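You operate a simulated robot arm through the tools that you are given. There is no shell and no other tool.

You are at the controls of a simulated robot arm. One attempt, no reset.

## Task
Press the gold hub's bearing flush, then stand the hub in the parts tray.
Fine: seat it in the nest, push the slide in, hand clear of the ram; draw the slide out again.

Only the result counts: the job must be done as asked and must still hold three seconds after the hand-in. Knocking over, shifting, dropping, spilling or breaking anything else fails it.

## Robot
A 7-joint arm with a two-finger parallel gripper, fixed in place. Base frame: the origin is at the foot of the arm, x ahead of it, y to its left, z up. Units: mm, rad, N and s.
Its first joint turns from -2.304 to 2.304 rad. Payload 3.91 kg.
Tool frame: the origin (TCP) lies between the finger pads and is the grasp point; the fingertips stand 30 mm ahead of it; z points along the fingers, y is the line along which they close. Largest opening 110 mm; finger width 20, thickness 10; the body of the gripper, 48 by 112 mm, starts 55 mm behind the TCP.
Orientation is told as [roll, pitch, yaw] about the base's x, y, z axes, in that order, counted from this pose: with the fingers straight down and closing along the base's y, the tool's x points along the base's -x, its y along +y and its z along -z.

## Interface
- The arm moves only by the tool servo_tool. Its argument "rows" is a list of rows, each an object (a shift or turn left out is 0, a gripper value left out holds the last) with "offset": the shift along the tool's x, y, z in mm, a list of three; "delta_rot": the turn, a rotation vector about the tool's x, y, z in rad, a list of three; "gripper": the opening, from 0 (shut) to 1 (fully open). In form: [{"offset": [dx, dy, dz], "delta_rot": [rx, ry, rz], "gripper": gripper}, ...]. A call has 1 to 20 rows; each row is the pose to reach, as a shift and turn from the pose commanded when the call began, along the tool's axes at that moment. Each row takes 0.2 s and may step no farther than 50 mm and 0.15 rad from the row before; otherwise, or with a gripper value out of range, the whole call is refused. A pose out of reach is approached as far as the arm can. The call stops where the force on the tool passes 40 N (or 10 N more than at its start, if that is more) or the arm is blocked; 0.2 s more then pass. Each finger travels about 108 mm/s and halts on what it meets, pressing with about 44 N; the grip force reading is that of the motor and also rises with nothing between the fingers. The clock runs only during rows and for 0.2 s after the last one: add rows that repeat a pose to give the fingers time. The reply holds the time, the measured pose of the TCP, the force on the tool along the base axes, the opening and the grip force, in the units named above and with some noise, with the torque about the TCP (base axes, N m) and any sound that the robot's microphone picked up, and new pictures: "views" is both (left out), scene, wrist or none.
- Cameras (640 x 400 px; columns grow to the right, rows downward): "scene" is fixed at [388.6, 495.5, 1556.8]; the picture's right is [0.24, 0.97, 0.00], its down [0.36, -0.09, -0.93] and it looks along [-0.90, 0.22, -0.37] (base axes); focal length 214 px, centre (320, 200). "wrist" rides on the gripper at [72, 17, -103] in the tool frame; the picture's right is [-0.23, 0.97, 0.00], its down [-0.76, -0.18, -0.62] and it looks along [-0.61, -0.14, 0.78] (tool axes); focal length 222 px, centre (320, 200). There is no depth. A picture from a camera that has moved, and an enlarged one, comes with that camera's place and axes in the base frame and with its lens. The place of the scene camera against the robot may be out by one fixed shift of up to 25 mm in any direction.
- zoom(camera, box): a new picture of the part [left, top, right, bottom] of that camera's present view, enlarged. The clock stands still meanwhile.
- finish_job(): hands the job in; it is judged then, once.

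Nothing tells you positions but the pictures and the camera data. Unless the task says otherwise, let go and move clear before handing in.

The tools are called after ">>>" as a command line: name --argument value ..., lists and objects as JSON in quotes. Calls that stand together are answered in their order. servo_tool: Moves the arm, as the interface text tells. Its arguments: {"type":"object","properties":{"rows":{"type":"array","items":{"type":"object","properties":{"offset":{"type":"array","items":{"type":"number"}},"delta_rot":{"type":"array","items":{"type":"number"}},"gripper":{"type":"number"}}}},"views":{"type":"string","enum":["both","scene","wrist","none"]}},"required":["rows"]} The other tools are called the same way: zoom (camera, box) takes an enlarged picture of a part of a camera's view; finish_job () hands the job in.

At the start:

```text
clock: 0.0
ee_pos: [133.8, 557.0, 1323.6]
orientation: [0.001, 0.0, 0.0]
ft_force: [-0.5, -0.3, 0.1]
moment: [0.03, -0.02, -0.01]
finger_gap: 110.0
grasp_force: 0.1
```

scene: 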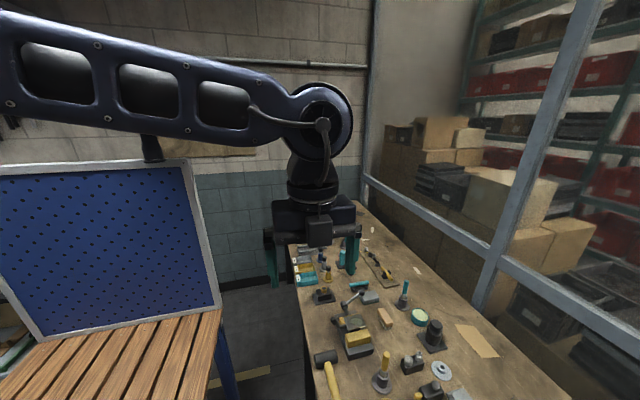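
wrist: 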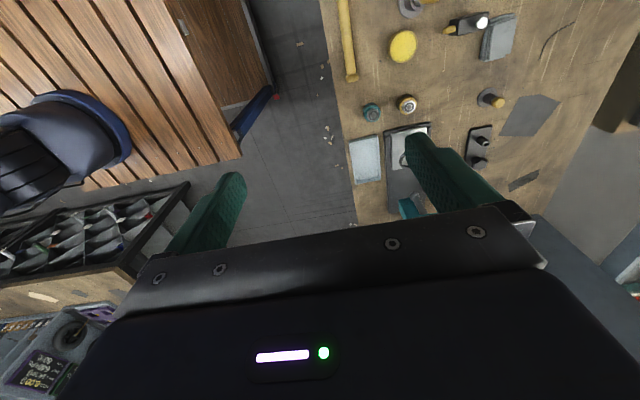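

I see a workbench to the right of the arm with many small items, a press-like machine and trays. I'll zoom in to identify the gold hub, the press and the parts tray.

>>> zoom --camera "scene" --box '[280, 220, 440, 320]'

>>> zoom --camera "scene" --box '[300, 300, 460, 400]'

>>> zoom --camera "scene" --box '[380, 270, 540, 370]'

>>> zoom --camera "wrist" --box '[320, 0, 640, 200]'

```text
4.00 times, centred on (360, 270) of scene
camera zoom: at [388.6, 495.5, 1556.8], right [0.24, 0.97, 0.0], down [0.36, -0.09, -0.93], along [-0.9, 0.22, -0.37], focal length 858 px, centre (160, -80)
```

zoom: 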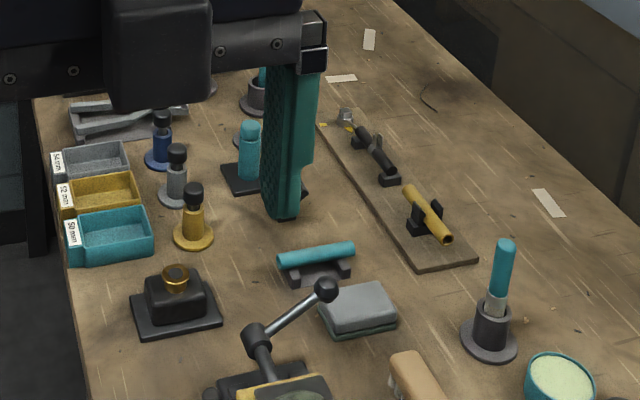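

```text
4.00 times, centred on (380, 350) of scene
camera zoom: at [388.6, 495.5, 1556.8], right [0.24, 0.97, 0.0], down [0.36, -0.09, -0.93], along [-0.9, 0.22, -0.37], focal length 858 px, centre (80, -400)
```

zoom: 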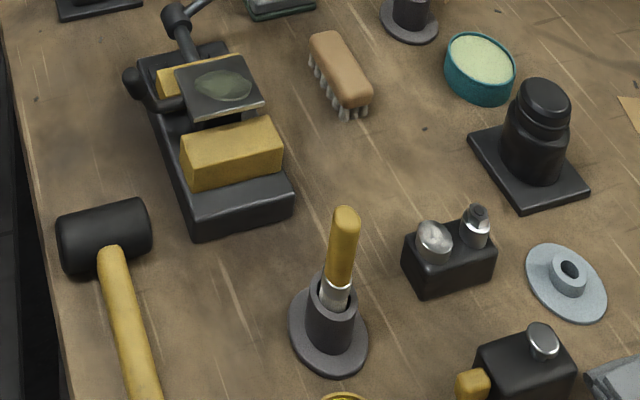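

```text
4.00 times, centred on (460, 320) of scene
camera zoom: at [388.6, 495.5, 1556.8], right [0.24, 0.97, 0.0], down [0.36, -0.09, -0.93], along [-0.9, 0.22, -0.37], focal length 858 px, centre (-240, -280)
```

zoom: 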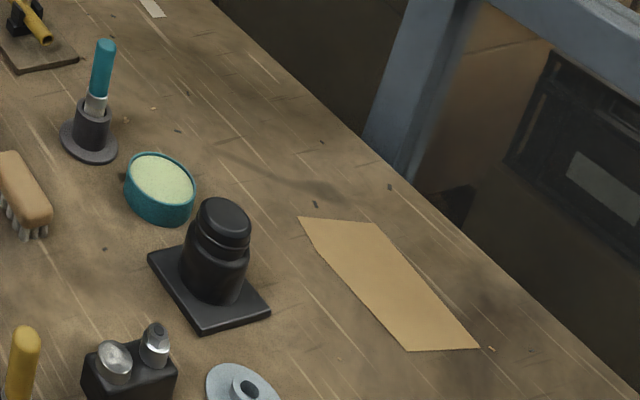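

```text
2.00 times, centred on (480, 100) of wrist
camera zoom: at [61.2, 572.8, 1426.2], right [0.23, 0.97, 0.0], down [0.76, -0.18, 0.62], along [0.61, -0.14, -0.78], focal length 444 px, centre (0, 400)
```

zoom: 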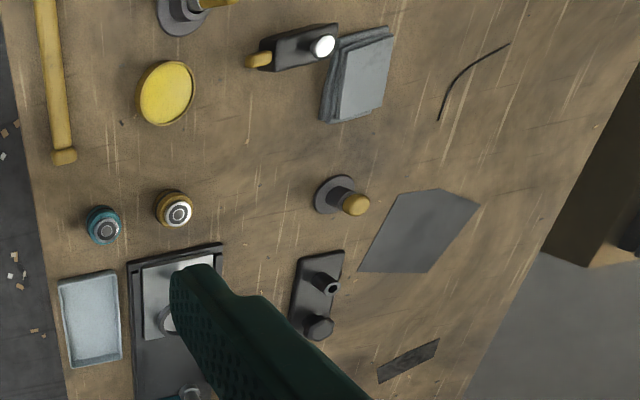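

The bench is at roughly z≈860. The gold hub, teal hub, grey tray and press base lie near x≈250–400, y≈700–800, mostly hidden behind a finger, so I'll move the hand to get a clearer wrist view.

>>> servo_tool --rows '[{"offset": [-30, 16, 20]}, {"offset": [-60, 32, 40]}, {"offset": [-90, 48, 60]}, {"offset": [-120, 64, 80]}, {"offset": [-150, 80, 100]}, {"offset": [-150, 80, 100]}]'

```text
clock: 1.4
ee_pos: [286.1, 636.2, 1221.8]
orientation: [0.0, -0.001, 0.0]
ft_force: [0.2, -0.2, 0.7]
moment: [0.0, 0.01, 0.02]
finger_gap: 110.1
grasp_force: 0.1
camera wrist: at [213.1, 652.9, 1325.0], right [0.23, 0.97, 0.0], down [0.76, -0.18, 0.62], along [0.61, -0.14, -0.78], focal length 222 px, centre (320, 200)
```

scene: 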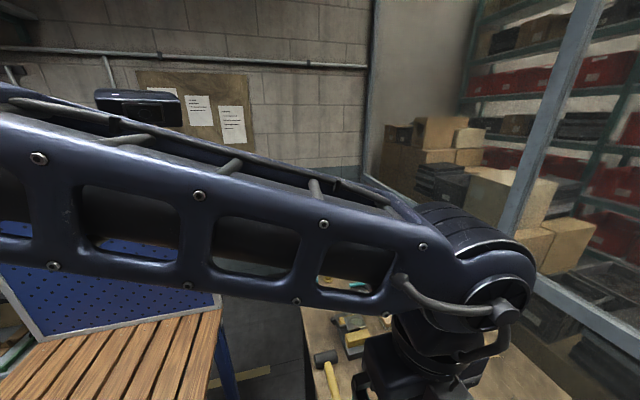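
wrist: 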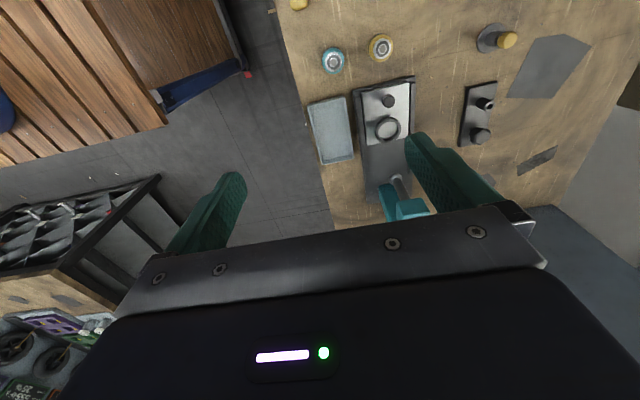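

>>> zoom --camera "wrist" --box '[290, 10, 530, 160]'

>>> zoom --camera "wrist" --box '[300, 80, 460, 180]'

>>> zoom --camera "wrist" --box '[310, 130, 470, 230]'

>>> zoom --camera "wrist" --box '[280, 0, 440, 100]'

```text
2.67 times, centred on (410, 85) of wrist
camera zoom: at [213.1, 652.9, 1325.0], right [0.23, 0.97, 0.0], down [0.76, -0.18, 0.62], along [0.61, -0.14, -0.78], focal length 592 px, centre (80, 507)
```

zoom: 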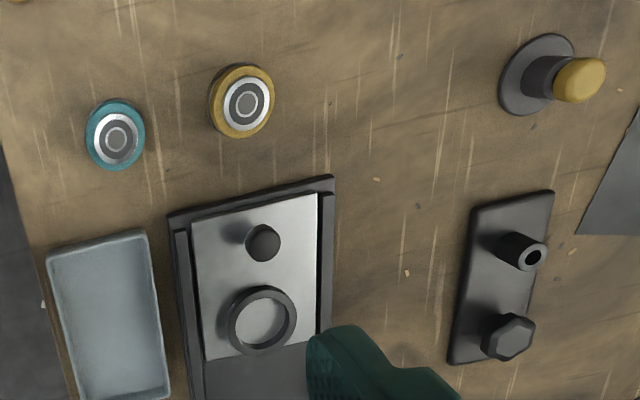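

```text
4.00 times, centred on (380, 130) of wrist
camera zoom: at [213.1, 652.9, 1325.0], right [0.23, 0.97, 0.0], down [0.76, -0.18, 0.62], along [0.61, -0.14, -0.78], focal length 888 px, centre (80, 480)
```

zoom: 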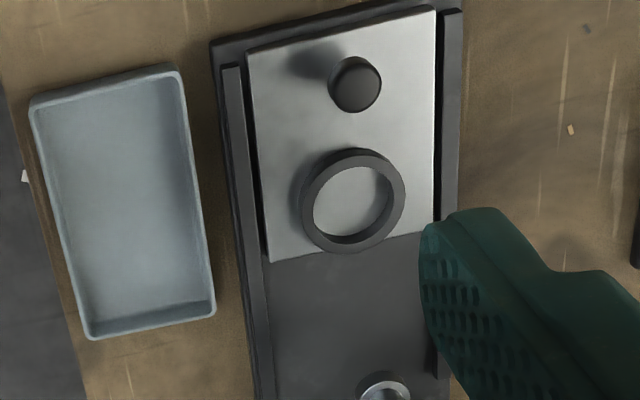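

```text
4.00 times, centred on (390, 180) of wrist
camera zoom: at [213.1, 652.9, 1325.0], right [0.23, 0.97, 0.0], down [0.76, -0.18, 0.62], along [0.61, -0.14, -0.78], focal length 888 px, centre (40, 280)
```

zoom: 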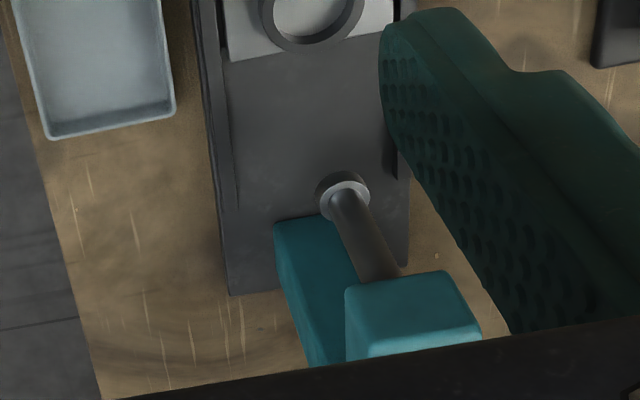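

```text
4.00 times, centred on (360, 50) of wrist
camera zoom: at [213.1, 652.9, 1325.0], right [0.23, 0.97, 0.0], down [0.76, -0.18, 0.62], along [0.61, -0.14, -0.78], focal length 888 px, centre (160, 800)
```

zoom: 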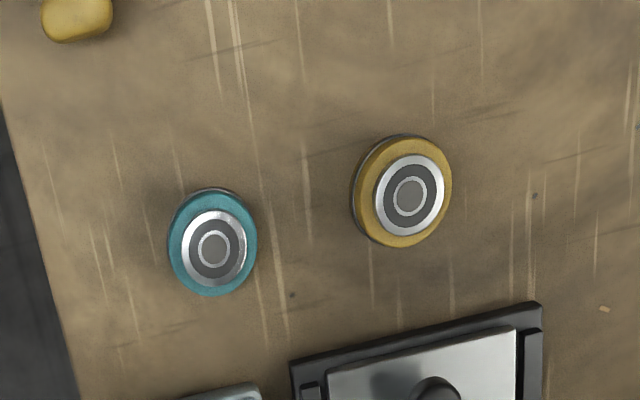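

The press base is aligned with x, with slide, knob and nest ring at y≈767, and the ram sits under a teal head at x≈560. The tray is around (430, 631) and the gold hub around (280, 762), so I'll go lower to refine heights and positions.

>>> servo_tool --rows '[{"offset": [12, 15, 37]}, {"offset": [24, 30, 75]}, {"offset": [37, 45, 112]}, {"offset": [49, 59, 150]}, {"offset": [61, 74, 187]}, {"offset": [74, 89, 225]}, {"offset": [86, 104, 262]}, {"offset": [86, 104, 262]}]' --views "wrist"

```text
clock: 3.2
ee_pos: [198.5, 740.9, 959.3]
orientation: [-0.001, 0.001, 0.0]
ft_force: [0.7, 0.4, -0.1]
moment: [0.02, -0.04, -0.04]
finger_gap: 109.8
grasp_force: 0.1
camera wrist: at [126.0, 758.5, 1061.7], right [0.23, 0.97, 0.0], down [0.76, -0.18, 0.62], along [0.61, -0.14, -0.78], focal length 222 px, centre (320, 200)
```

wrist: 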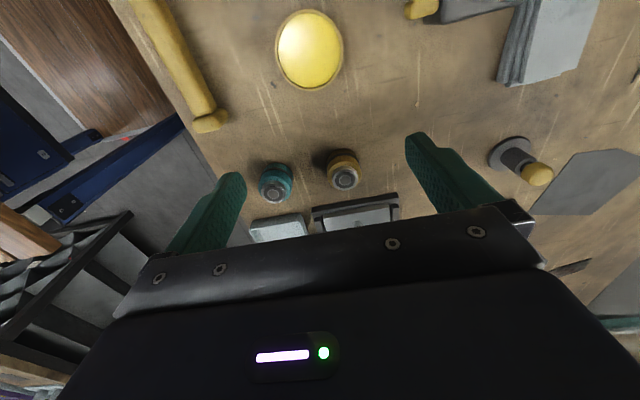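

>>> zoom --camera "wrist" --box '[240, 130, 400, 230]'

>>> zoom --camera "wrist" --box '[300, 130, 380, 180]'

```text
4.00 times, centred on (320, 180) of wrist
camera zoom: at [126.0, 758.5, 1061.7], right [0.23, 0.97, 0.0], down [0.76, -0.18, 0.62], along [0.61, -0.14, -0.78], focal length 888 px, centre (320, 280)
```

zoom: 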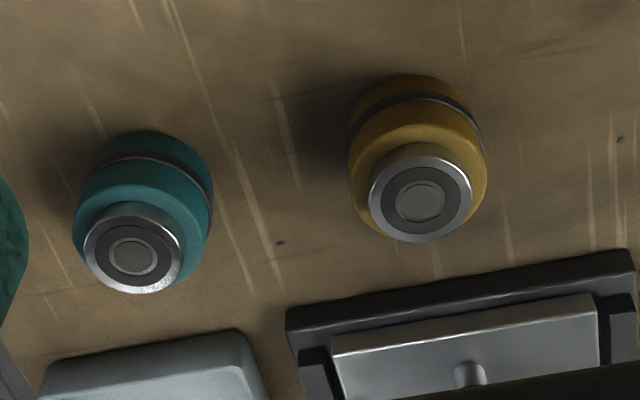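

```text
8.00 times, centred on (340, 155) of wrist
camera zoom: at [126.0, 758.5, 1061.7], right [0.23, 0.97, 0.0], down [0.76, -0.18, 0.62], along [0.61, -0.14, -0.78], focal length 1777 px, centre (160, 560)
```

zoom: 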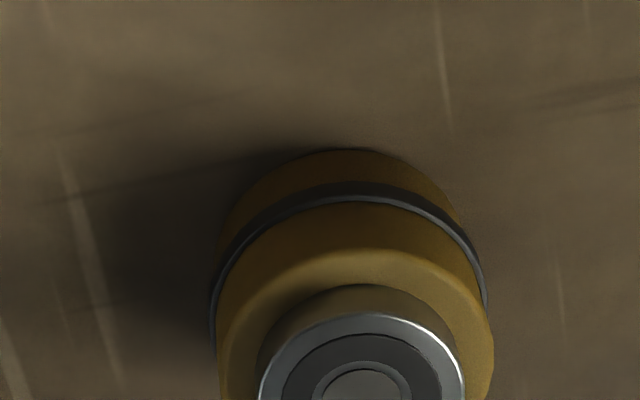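

The gold hub is about 43 mm across and 40 mm tall with its bearing standing proud, centred near (275, 754), and the bench is at z≈803. Next I'll look closely at the press slide and nest.

>>> servo_tool --rows '[{"offset": [-36, 5, -8]}, {"offset": [-72, 10, -16]}, {"offset": [-108, 15, -24]}, {"offset": [-144, 20, -32]}, {"offset": [-180, 24, -40]}, {"offset": [-180, 24, -40]}]' --views "wrist"

```text
clock: 4.6
ee_pos: [379.4, 764.5, 998.4]
orientation: [0.0, 0.0, 0.0]
ft_force: [-0.2, 0.2, 0.0]
moment: [0.02, 0.05, 0.0]
finger_gap: 109.9
grasp_force: 0.0
camera wrist: at [306.9, 779.9, 1102.7], right [0.23, 0.97, 0.0], down [0.76, -0.18, 0.62], along [0.61, -0.14, -0.78], focal length 222 px, centre (320, 200)
```

wrist: 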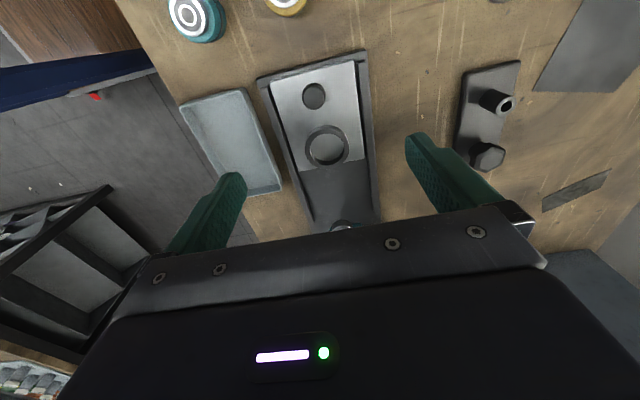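

>>> zoom --camera "wrist" --box '[250, 40, 410, 140]'

>>> zoom --camera "wrist" --box '[250, 130, 410, 230]'

>>> zoom --camera "wrist" --box '[160, 70, 320, 170]'

>>> zoom --camera "wrist" --box '[160, 0, 320, 100]'

```text
4.00 times, centred on (330, 90) of wrist
camera zoom: at [306.9, 779.9, 1102.7], right [0.23, 0.97, 0.0], down [0.76, -0.18, 0.62], along [0.61, -0.14, -0.78], focal length 888 px, centre (280, 640)
```

zoom: 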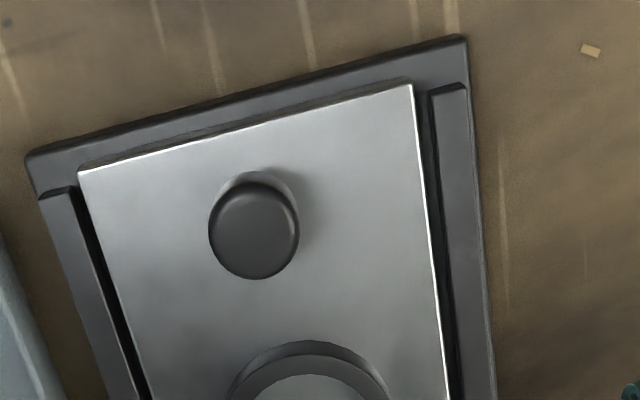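

```text
4.00 times, centred on (330, 180) of wrist
camera zoom: at [306.9, 779.9, 1102.7], right [0.23, 0.97, 0.0], down [0.76, -0.18, 0.62], along [0.61, -0.14, -0.78], focal length 888 px, centre (280, 280)
```

zoom: 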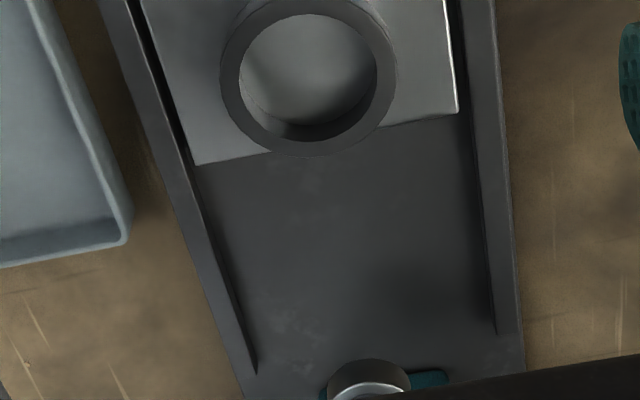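

```text
4.00 times, centred on (240, 120) of wrist
camera zoom: at [306.9, 779.9, 1102.7], right [0.23, 0.97, 0.0], down [0.76, -0.18, 0.62], along [0.61, -0.14, -0.78], focal length 888 px, centre (640, 520)
```

zoom: 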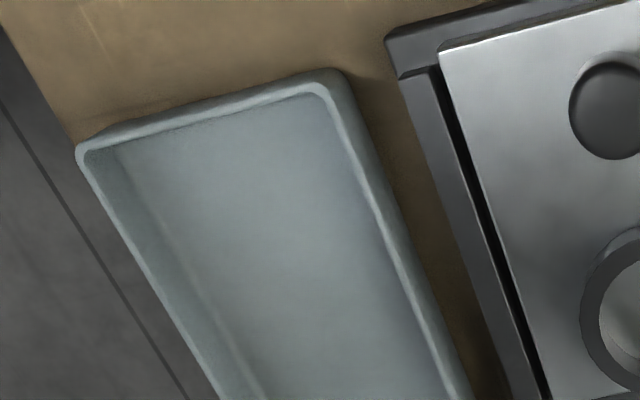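

```text
4.00 times, centred on (240, 50) of wrist
camera zoom: at [306.9, 779.9, 1102.7], right [0.23, 0.97, 0.0], down [0.76, -0.18, 0.62], along [0.61, -0.14, -0.78], focal length 888 px, centre (640, 800)
```

zoom: 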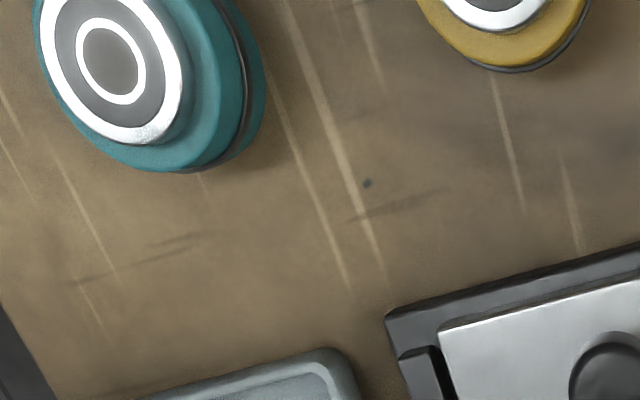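

The nest ring is at about (437, 761) with its top at z≈832, inner diameter ~45 mm; the knob is at (365, 761) and the ram tip near (529, 760, 889). I'll now hover over the gold hub with a partly closed gripper to check alignment.

>>> servo_tool --rows '[{"offset": [26, -3, 17.5], "gripper": 0.64}, {"offset": [52, -6, 35], "gripper": 0.64}, {"offset": [78, -8.5, 52.5], "gripper": 0.64}, {"offset": [104, -11.3, 70], "gripper": 0.64}, {"offset": [104, -11.3, 70], "gripper": 0.64}, {"offset": [104, -11.3, 70], "gripper": 0.64}]' --views "wrist"

>>> zoom --camera "wrist" --box '[240, 90, 400, 190]'

```text
clock: 6.0
ee_pos: [274.0, 752.1, 931.0]
orientation: [0.001, 0.0, 0.001]
ft_force: [-0.4, -0.1, -0.9]
moment: [0.01, 0.0, 0.01]
finger_gap: 70.3
grasp_force: 0.1
camera wrist: at [201.1, 768.4, 1033.8], right [0.23, 0.97, 0.0], down [0.76, -0.18, 0.62], along [0.61, -0.14, -0.78], focal length 222 px, centre (320, 200)
```

wrist: 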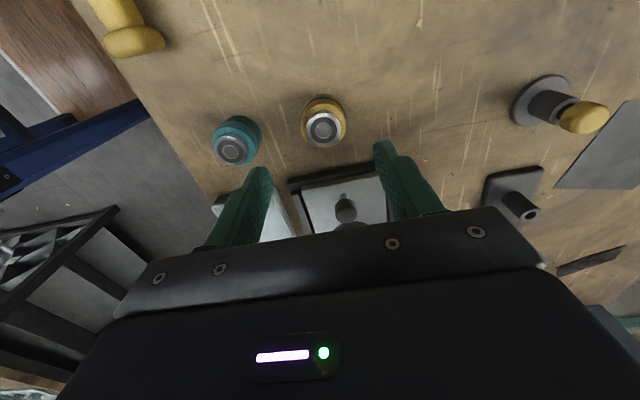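

```text
4.00 times, centred on (320, 140) of wrist
camera zoom: at [201.1, 768.4, 1033.8], right [0.23, 0.97, 0.0], down [0.76, -0.18, 0.62], along [0.61, -0.14, -0.78], focal length 888 px, centre (320, 440)
```

zoom: 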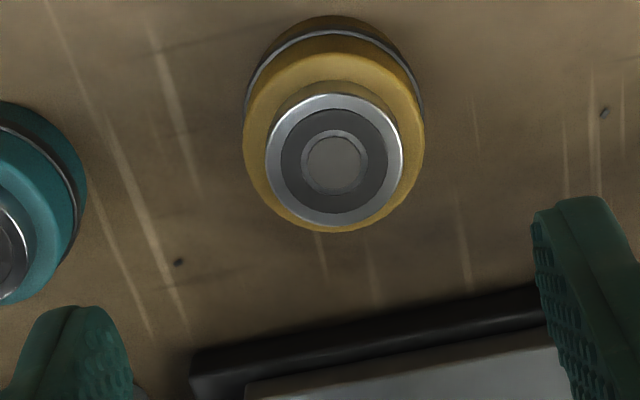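

The hub sits almost exactly under the tool axis in x, about 2 mm to +y; bench height settles at z≈802 and hub body top at ≈838. I'll shift 2 mm and descend so the fingertips are ~19 mm above the bench, gripping only the upper body.

>>> servo_tool --rows '[{"offset": [0, 2, 20]}, {"offset": [0, 2, 40]}, {"offset": [0, 2, 60]}, {"offset": [0, 2, 72]}, {"offset": [0, 2, 79]}, {"offset": [0, 2, 79]}]' --views "wrist"

>>> zoom --camera "wrist" --box '[240, 100, 400, 200]'

```text
clock: 7.4
ee_pos: [273.7, 755.3, 852.2]
orientation: [-0.001, 0.0, 0.0]
ft_force: [-0.2, -0.6, 0.0]
moment: [0.01, 0.0, 0.01]
finger_gap: 70.2
grasp_force: 0.1
camera wrist: at [200.4, 771.7, 954.6], right [0.23, 0.97, 0.0], down [0.76, -0.18, 0.62], along [0.61, -0.14, -0.78], focal length 222 px, centre (320, 200)
```

wrist: 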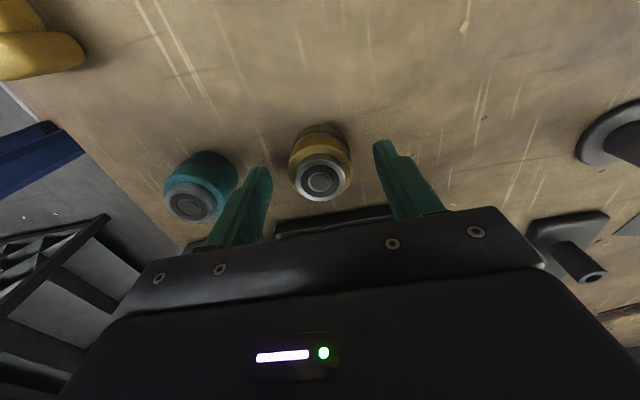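

```text
4.00 times, centred on (320, 150) of wrist
camera zoom: at [200.4, 771.7, 954.6], right [0.23, 0.97, 0.0], down [0.76, -0.18, 0.62], along [0.61, -0.14, -0.78], focal length 888 px, centre (320, 400)
```

zoom: 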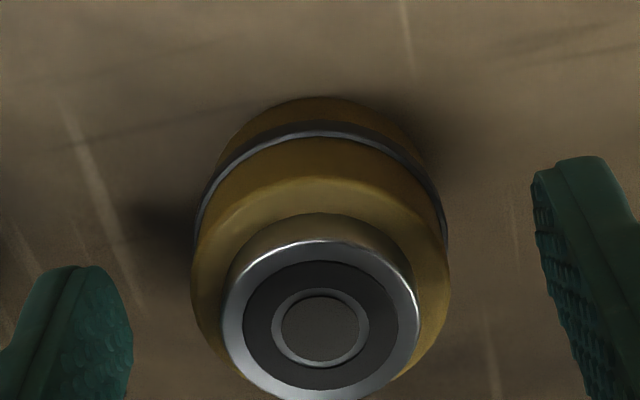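

The hub is centred between the fingers. Closing the gripper now.

>>> servo_tool --rows '[{"gripper": 0.3}, {"gripper": 0.0}, {"gripper": 0.0}, {"gripper": 0.0}]' --views "wrist"

>>> zoom --camera "wrist" --box '[240, 120, 400, 220]'

```text
clock: 8.4
ee_pos: [272.4, 755.3, 852.5]
orientation: [-0.001, -0.001, -0.001]
ft_force: [-0.1, -0.8, -0.3]
moment: [-0.01, 0.0, 0.01]
finger_gap: 40.1
grasp_force: 43.8
camera wrist: at [200.5, 771.7, 954.6], right [0.23, 0.97, 0.0], down [0.76, -0.18, 0.62], along [0.61, -0.14, -0.78], focal length 222 px, centre (320, 200)
```

wrist: 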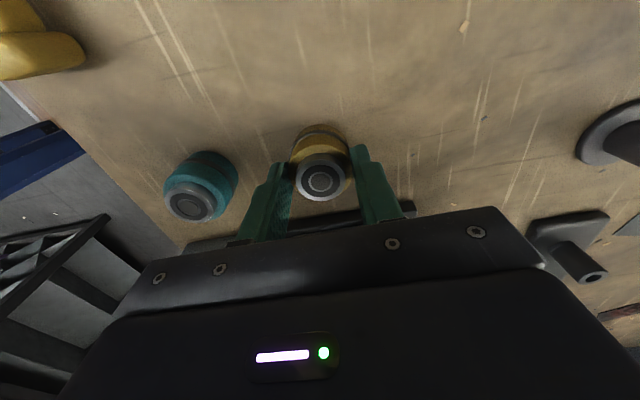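

```text
4.00 times, centred on (320, 170) of wrist
camera zoom: at [200.5, 771.7, 954.6], right [0.23, 0.97, 0.0], down [0.76, -0.18, 0.62], along [0.61, -0.14, -0.78], focal length 888 px, centre (320, 320)
```

zoom: 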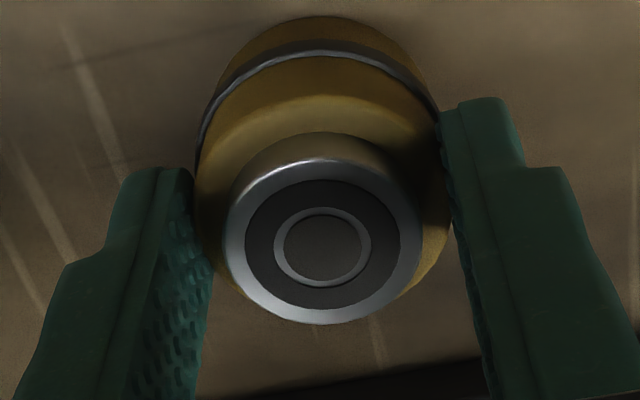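

The grip closed on a 40.1 mm diameter at full force and the hub is centred. Lifting it 80 mm and carrying it over towards the nest, staying above the knob.

>>> servo_tool --rows '[{"offset": [0, 0, -10]}, {"offset": [0, 0, -40]}, {"offset": [0, 0, -80]}, {"offset": [-32, 1, -80]}, {"offset": [-72, 2.5, -80]}, {"offset": [-112, 4, -80]}, {"offset": [-142, 5.5, -80]}, {"offset": [-162, 6, -80]}, {"offset": [-162, 6, -80]}, {"offset": [-162, 6, -80]}]' --views "wrist"

>>> zoom --camera "wrist" --box '[240, 100, 400, 200]'

```text
clock: 10.6
ee_pos: [436.6, 763.3, 930.4]
orientation: [0.001, 0.001, 0.001]
ft_force: [0.3, -0.3, -0.9]
moment: [0.01, 0.03, -0.02]
finger_gap: 40.3
grasp_force: 44.1
camera wrist: at [364.1, 778.6, 1033.5], right [0.23, 0.97, 0.0], down [0.76, -0.18, 0.62], along [0.61, -0.14, -0.78], focal length 222 px, centre (320, 200)
```

wrist: 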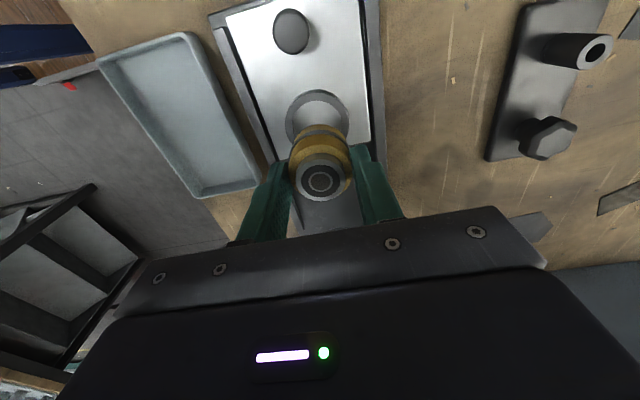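

```text
4.00 times, centred on (320, 150) of wrist
camera zoom: at [364.1, 778.6, 1033.5], right [0.23, 0.97, 0.0], down [0.76, -0.18, 0.62], along [0.61, -0.14, -0.78], focal length 888 px, centre (320, 400)
```

zoom: 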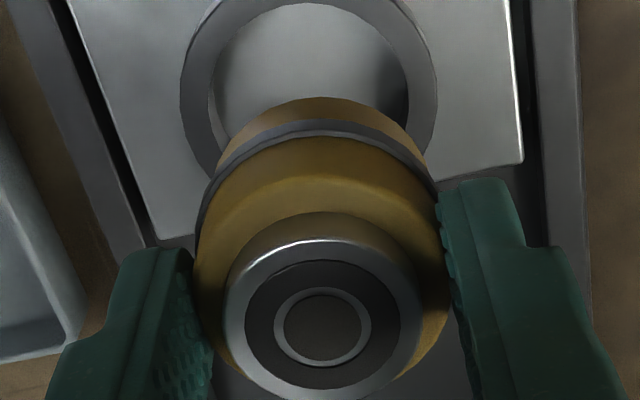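

>>> zoom --camera "wrist" --box '[256, 80, 384, 160]'

```text
5.00 times, centred on (320, 120) of wrist
camera zoom: at [364.1, 778.6, 1033.5], right [0.23, 0.97, 0.0], down [0.76, -0.18, 0.62], along [0.61, -0.14, -0.78], focal length 1111 px, centre (320, 600)
```

zoom: 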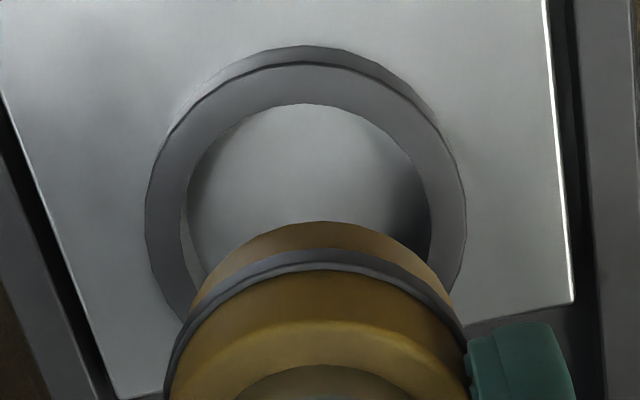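

The hub is firmly held above the nest. The camera geometry says the nest centre is about 3 mm toward −y and 1 mm toward +x of the hub, so I'll correct and lower to roughly 10 mm above the ring.

>>> servo_tool --rows '[{"offset": [-0.8, -3, 0]}, {"offset": [-0.8, -3, 20]}, {"offset": [-0.8, -3, 38]}, {"offset": [-0.8, -3, 38]}, {"offset": [-0.8, -3, 38]}]' --views "wrist"

>>> zoom --camera "wrist" --box '[256, 100, 384, 180]'

```text
clock: 11.8
ee_pos: [437.1, 759.5, 893.2]
orientation: [0.0, 0.001, -0.002]
ft_force: [-0.2, -0.4, -1.8]
moment: [0.0, 0.02, -0.01]
finger_gap: 40.2
grasp_force: 43.9
camera wrist: at [364.6, 776.0, 996.5], right [0.23, 0.97, 0.0], down [0.76, -0.18, 0.62], along [0.61, -0.14, -0.78], focal length 222 px, centre (320, 200)
```

wrist: 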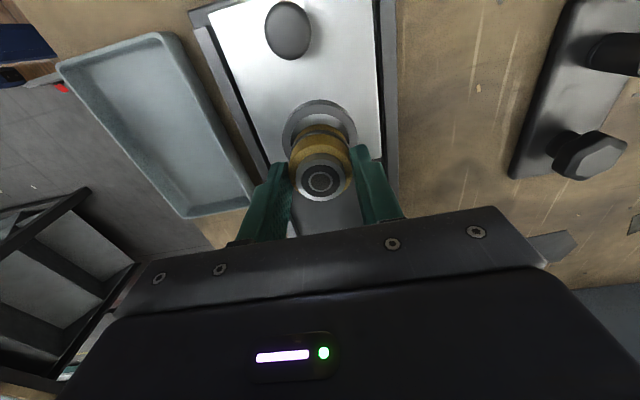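

```text
5.00 times, centred on (320, 140) of wrist
camera zoom: at [364.6, 776.0, 996.5], right [0.23, 0.97, 0.0], down [0.76, -0.18, 0.62], along [0.61, -0.14, -0.78], focal length 1111 px, centre (320, 500)
```

zoom: 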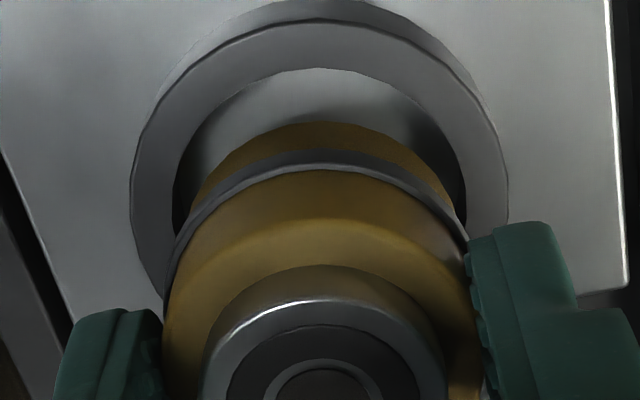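

The hub now sits nearly concentric above the ring (≤0.5 mm residual, with ~2.5 mm clearance). I'll lower it gently in and watch forces.

>>> servo_tool --rows '[{"offset": [-0.2, -0.4, 4]}, {"offset": [-0.2, -0.4, 8]}, {"offset": [-0.2, -0.4, 11]}, {"offset": [-0.2, -0.4, 14]}, {"offset": [-0.2, -0.4, 16]}, {"offset": [-0.2, -0.4, 16]}]' --views "wrist"

>>> zoom --camera "wrist" --box '[256, 100, 384, 180]'

```text
clock: 13.2
ee_pos: [437.8, 758.8, 879.6]
orientation: [0.001, 0.0, 0.002]
ft_force: [-3.4, 11.2, 29.0]
moment: [0.02, -0.36, 0.07]
finger_gap: 40.2
grasp_force: 44.0
camera wrist: at [364.2, 774.5, 982.4], right [0.23, 0.97, 0.0], down [0.76, -0.18, 0.62], along [0.61, -0.14, -0.78], focal length 222 px, centre (320, 200)
```

wrist: 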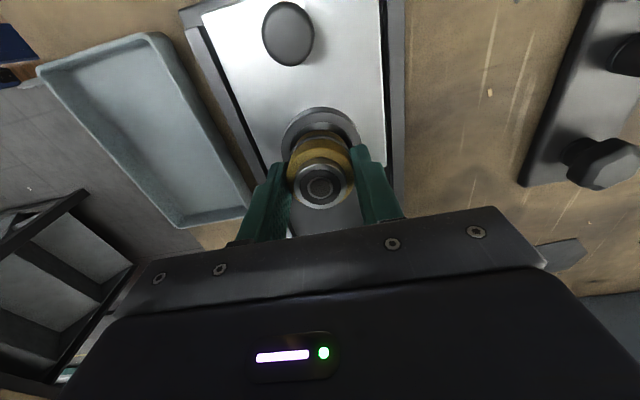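

```text
5.00 times, centred on (320, 140) of wrist
camera zoom: at [364.2, 774.5, 982.4], right [0.23, 0.97, 0.0], down [0.76, -0.18, 0.62], along [0.61, -0.14, -0.78], focal length 1111 px, centre (320, 500)
```

zoom: 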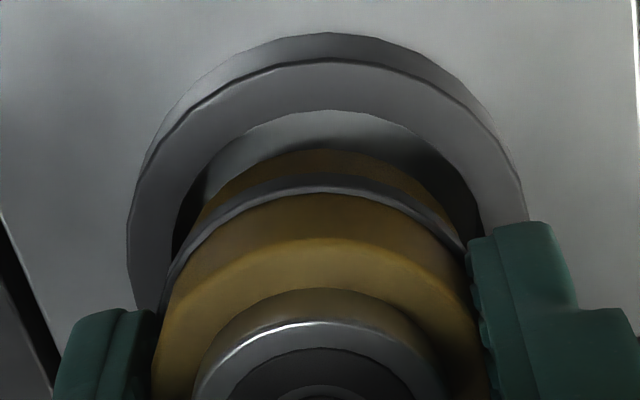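

I feel contact: 29 N upward with the reaction at the +x/−y side of the rim, so the hub is catching the ring edge. Let me look at the hub's attitude in the grip before correcting.

>>> zoom --camera "wrist" --box '[240, 120, 400, 220]'

```text
4.00 times, centred on (320, 170) of wrist
camera zoom: at [364.2, 774.5, 982.4], right [0.23, 0.97, 0.0], down [0.76, -0.18, 0.62], along [0.61, -0.14, -0.78], focal length 888 px, centre (320, 320)
```

zoom: 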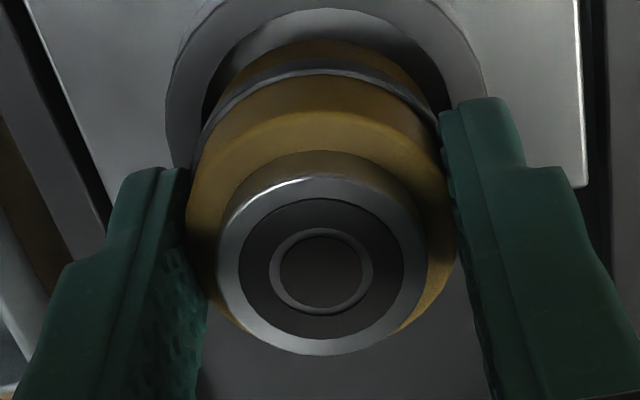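

The hub slid up about 7 mm in the pads when it caught the rim but stayed upright. I'll lift slightly to unload, then re-check alignment.

>>> servo_tool --rows '[{"offset": [0, 0, -3]}, {"offset": [0, 0, -6]}, {"offset": [0, 0, -6]}, {"offset": [0, 0, -6]}]' --views "wrist"

>>> zoom --camera "wrist" --box '[256, 100, 384, 180]'

>>> zoom --camera "wrist" --box '[240, 120, 400, 220]'

```text
clock: 14.2
ee_pos: [435.7, 757.3, 885.2]
orientation: [-0.001, -0.001, 0.0]
ft_force: [0.1, 0.2, -0.5]
moment: [-0.01, -0.03, 0.02]
finger_gap: 40.4
grasp_force: 44.4
camera wrist: at [364.3, 774.1, 986.9], right [0.23, 0.97, 0.0], down [0.76, -0.18, 0.62], along [0.61, -0.14, -0.78], focal length 222 px, centre (320, 200)
```

wrist: 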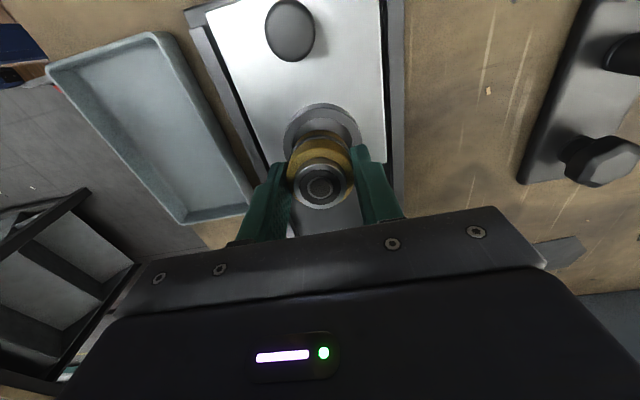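

```text
5.00 times, centred on (320, 140) of wrist
camera zoom: at [364.3, 774.1, 986.9], right [0.23, 0.97, 0.0], down [0.76, -0.18, 0.62], along [0.61, -0.14, -0.78], focal length 1111 px, centre (320, 500)
```

zoom: 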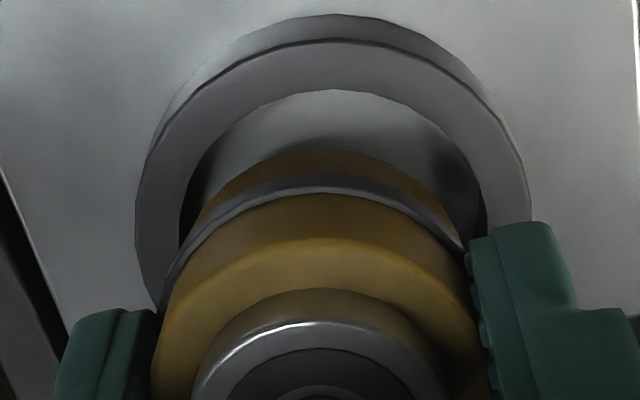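

```text
4.00 times, centred on (320, 170) of wrist
camera zoom: at [364.3, 774.1, 986.9], right [0.23, 0.97, 0.0], down [0.76, -0.18, 0.62], along [0.61, -0.14, -0.78], focal length 888 px, centre (320, 320)
```

zoom: 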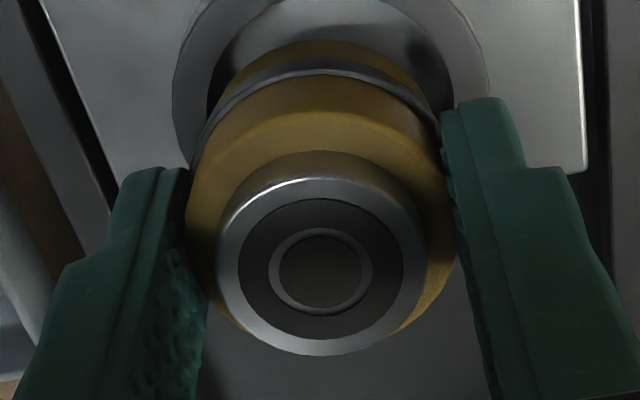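

Comparing ring and hub ellipses with the contact reading, both say the hub is ~1.7 mm too far +x and ~1.7 mm too far −y. I'll shift by that and check before lowering.

>>> servo_tool --rows '[{"offset": [1.6, 1.7, 0]}, {"offset": [1.6, 1.7, 0]}, {"offset": [1.6, 1.7, 0]}]' --views "wrist"

>>> zoom --camera "wrist" --box '[256, 100, 384, 180]'

```text
clock: 15.0
ee_pos: [436.7, 759.9, 884.3]
orientation: [-0.001, 0.003, 0.001]
ft_force: [0.0, -0.2, -2.0]
moment: [0.04, 0.0, 0.0]
finger_gap: 40.0
grasp_force: 43.9
camera wrist: at [363.1, 776.3, 987.0], right [0.23, 0.97, 0.0], down [0.76, -0.18, 0.62], along [0.61, -0.14, -0.78], focal length 222 px, centre (320, 200)
```

wrist: 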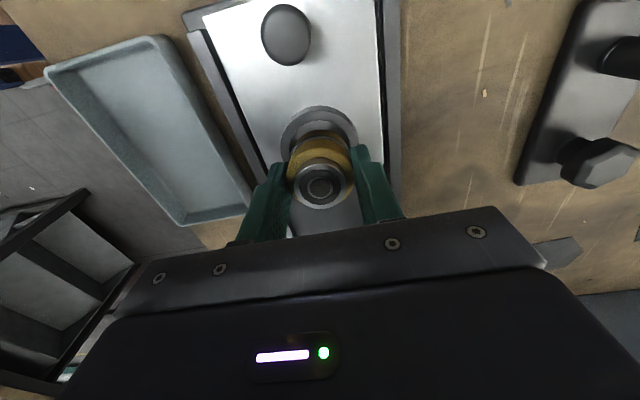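

```text
5.00 times, centred on (320, 140) of wrist
camera zoom: at [363.1, 776.3, 987.0], right [0.23, 0.97, 0.0], down [0.76, -0.18, 0.62], along [0.61, -0.14, -0.78], focal length 1111 px, centre (320, 500)
```

zoom: 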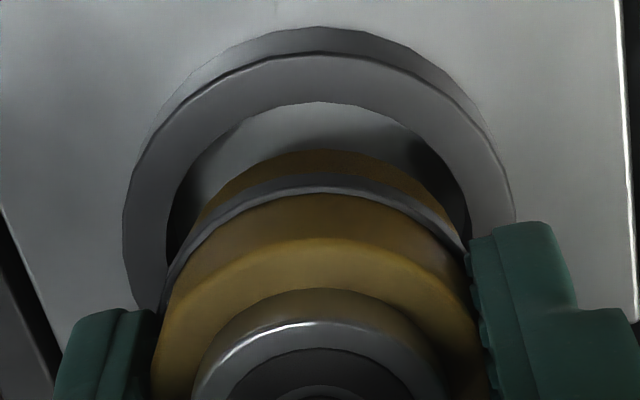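

Now concentric within ~0.6 mm. A small further nudge toward −x and then a careful descent.

>>> servo_tool --rows '[{"offset": [0.5, -0.2, 2]}, {"offset": [0.5, -0.2, 4]}, {"offset": [0.5, -0.2, 6]}, {"offset": [0.5, -0.2, 8]}, {"offset": [0.5, -0.2, 9]}, {"offset": [0.5, -0.2, 9]}]' --views "wrist"

>>> zoom --camera "wrist" --box '[256, 100, 384, 180]'

```text
clock: 16.4
ee_pos: [436.4, 759.6, 874.5]
orientation: [0.0, -0.001, -0.001]
ft_force: [-2.6, 1.9, -2.9]
moment: [0.06, 0.14, -0.02]
finger_gap: 40.4
grasp_force: 44.4
camera wrist: at [362.2, 775.8, 978.2], right [0.23, 0.97, 0.0], down [0.76, -0.18, 0.62], along [0.61, -0.14, -0.78], focal length 222 px, centre (320, 200)
```

wrist: 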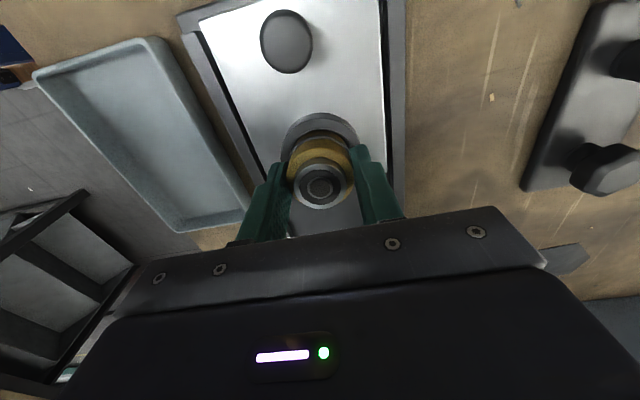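

```text
5.00 times, centred on (320, 140) of wrist
camera zoom: at [362.2, 775.8, 978.2], right [0.23, 0.97, 0.0], down [0.76, -0.18, 0.62], along [0.61, -0.14, -0.78], focal length 1111 px, centre (320, 500)
```

zoom: 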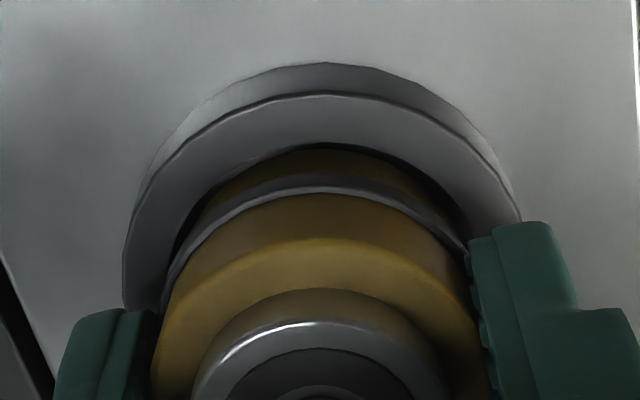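

The hub is now entering the ring with only light lateral contact. Continuing down slowly while nudging slightly off the +x wall.

>>> servo_tool --rows '[{"offset": [0.4, 0.2, 1.5]}, {"offset": [0.4, 0.2, 3]}, {"offset": [0.4, 0.2, 4.5]}, {"offset": [0.4, 0.2, 6]}, {"offset": [0.4, 0.2, 6]}]' --views "wrist"

>>> zoom --camera "wrist" --box '[256, 100, 384, 180]'

```text
clock: 17.6
ee_pos: [434.7, 758.7, 871.4]
orientation: [0.001, -0.001, 0.001]
ft_force: [-1.8, -2.4, 12.4]
moment: [-0.12, 0.29, 0.07]
finger_gap: 40.3
grasp_force: 43.9
camera wrist: at [361.3, 775.4, 973.0], right [0.23, 0.97, 0.0], down [0.76, -0.18, 0.62], along [0.61, -0.14, -0.78], focal length 222 px, centre (320, 200)
```

wrist: 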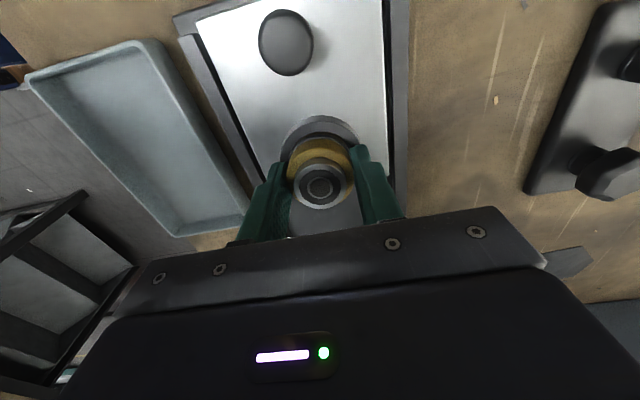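

```text
5.00 times, centred on (320, 140) of wrist
camera zoom: at [361.3, 775.4, 973.0], right [0.23, 0.97, 0.0], down [0.76, -0.18, 0.62], along [0.61, -0.14, -0.78], focal length 1111 px, centre (320, 500)
```

zoom: 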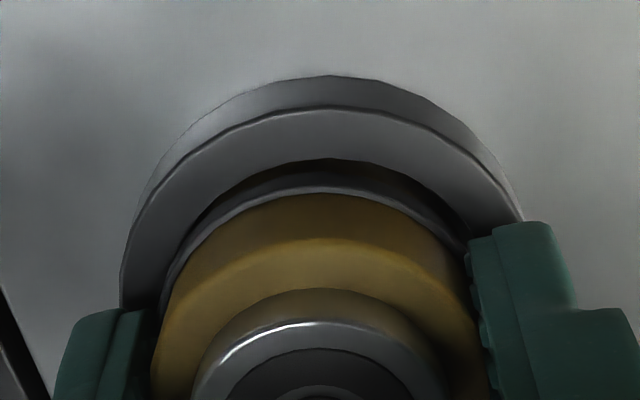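

The fingertips are now about at the ring's top (the hub slid up in the pads earlier), so this grip can't push further; the hub is ~7 mm inside the ring. I'll lift 1.5 mm to unload, check, and then release to let it drop onto the nest floor.

>>> servo_tool --rows '[{"offset": [-0.4, 0, -1.5]}, {"offset": [-0.4, 0, -1.5]}, {"offset": [-0.4, 0, -1.5]}]' --views "wrist"

>>> zoom --camera "wrist" --box '[256, 110, 384, 190]'

```text
clock: 18.4
ee_pos: [434.4, 758.6, 870.5]
orientation: [-0.001, 0.0, -0.001]
ft_force: [-3.3, 0.0, -0.2]
moment: [0.02, 0.15, 0.0]
finger_gap: 40.3
grasp_force: 43.9
camera wrist: at [361.5, 775.6, 973.1], right [0.23, 0.97, 0.0], down [0.76, -0.18, 0.62], along [0.61, -0.14, -0.78], focal length 222 px, centre (320, 200)
```

wrist: 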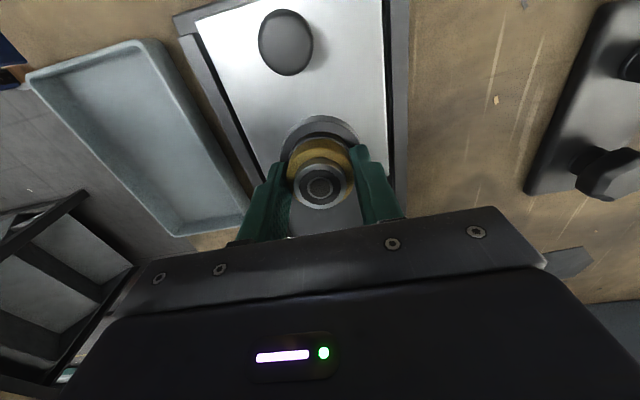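

```text
5.00 times, centred on (320, 150) of wrist
camera zoom: at [361.5, 775.6, 973.1], right [0.23, 0.97, 0.0], down [0.76, -0.18, 0.62], along [0.61, -0.14, -0.78], focal length 1111 px, centre (320, 450)
```

zoom: 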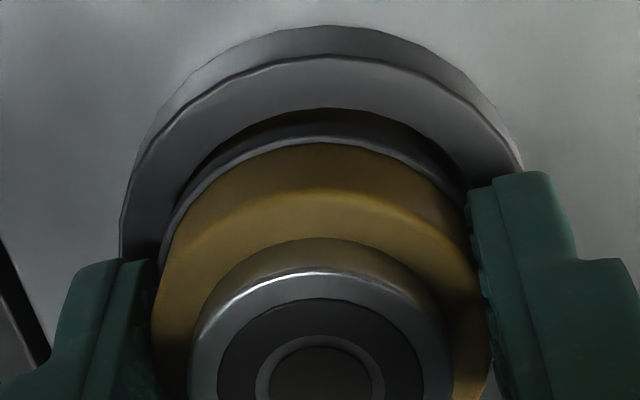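

Vertical load is gone; there's a light −x side force. I'll ease off 0.6 mm in −x and open the gripper to release the hub into the nest.

>>> servo_tool --rows '[{"offset": [0.6, 0, 0]}, {"offset": [0.6, 0, 0], "gripper": 0.42}, {"offset": [0.6, 0, 0], "gripper": 0.5}, {"offset": [0.6, 0, 0], "gripper": 0.5}]' --views "wrist"

>>> zoom --camera "wrist" --box '[240, 100, 400, 200]'

```text
clock: 19.4
ee_pos: [434.5, 759.1, 870.3]
orientation: [0.0, 0.0, 0.0]
ft_force: [0.0, 0.0, 0.5]
moment: [0.0, 0.01, -0.05]
finger_gap: 55.1
grasp_force: 0.1
camera wrist: at [361.4, 775.6, 973.6], right [0.23, 0.97, 0.0], down [0.76, -0.18, 0.62], along [0.61, -0.14, -0.78], focal length 222 px, centre (320, 200)
```

wrist: 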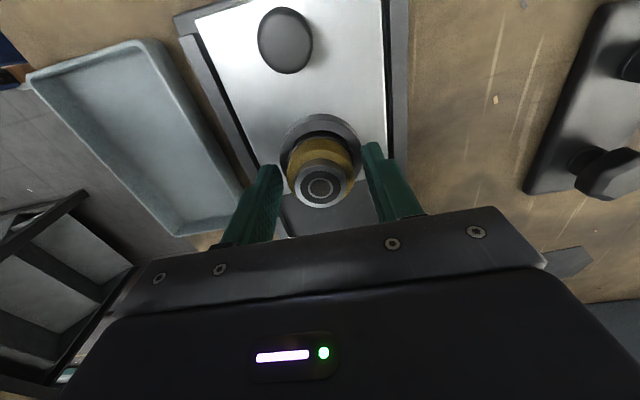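

```text
4.00 times, centred on (320, 150) of wrist
camera zoom: at [361.4, 775.6, 973.6], right [0.23, 0.97, 0.0], down [0.76, -0.18, 0.62], along [0.61, -0.14, -0.78], focal length 888 px, centre (320, 400)
```

zoom: 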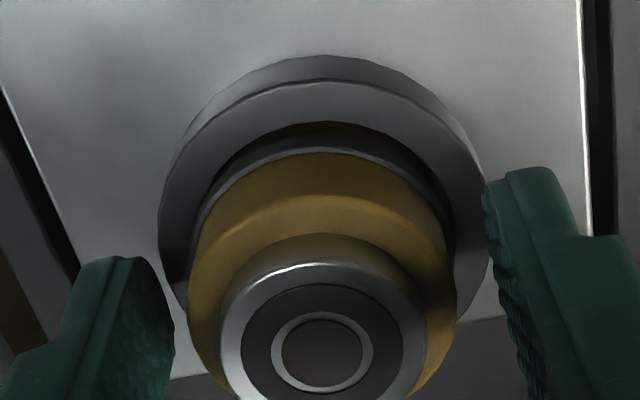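

Released with no disturbance. I'll raise the hand and back off to check the hub's seating from another angle.

>>> servo_tool --rows '[{"offset": [0, 0, -20]}, {"offset": [0, 0, -60]}, {"offset": [40, 0, -80]}, {"offset": [80, 0, -80]}, {"offset": [100, 0, -80]}, {"offset": [100, 0, -80]}]' --views "wrist"

>>> zoom --camera "wrist" --box '[256, 150, 384, 230]'

```text
clock: 20.8
ee_pos: [332.7, 759.3, 950.6]
orientation: [0.0, -0.001, -0.001]
ft_force: [-0.7, 0.3, -0.2]
moment: [-0.03, -0.01, 0.0]
finger_gap: 55.1
grasp_force: 0.1
camera wrist: at [260.6, 775.7, 1052.6], right [0.23, 0.97, 0.0], down [0.76, -0.18, 0.62], along [0.61, -0.14, -0.78], focal length 222 px, centre (320, 200)
```

wrist: 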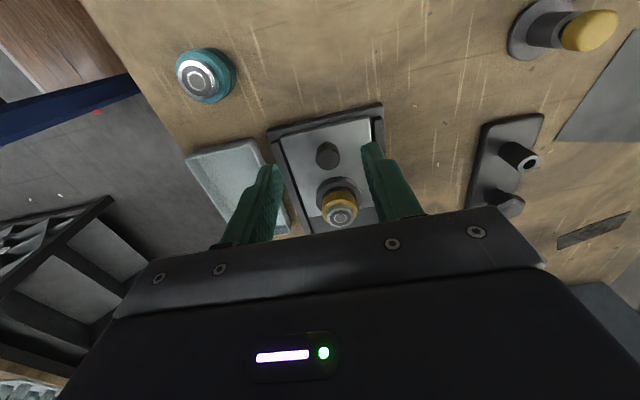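

```text
5.00 times, centred on (320, 190) of wrist
camera zoom: at [260.6, 775.7, 1052.6], right [0.23, 0.97, 0.0], down [0.76, -0.18, 0.62], along [0.61, -0.14, -0.78], focal length 1111 px, centre (320, 250)
```

zoom: 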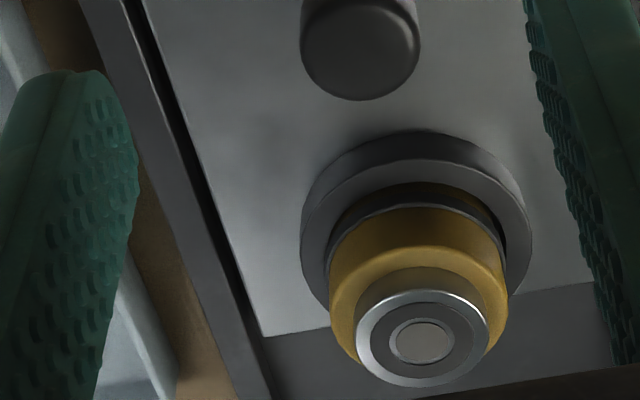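

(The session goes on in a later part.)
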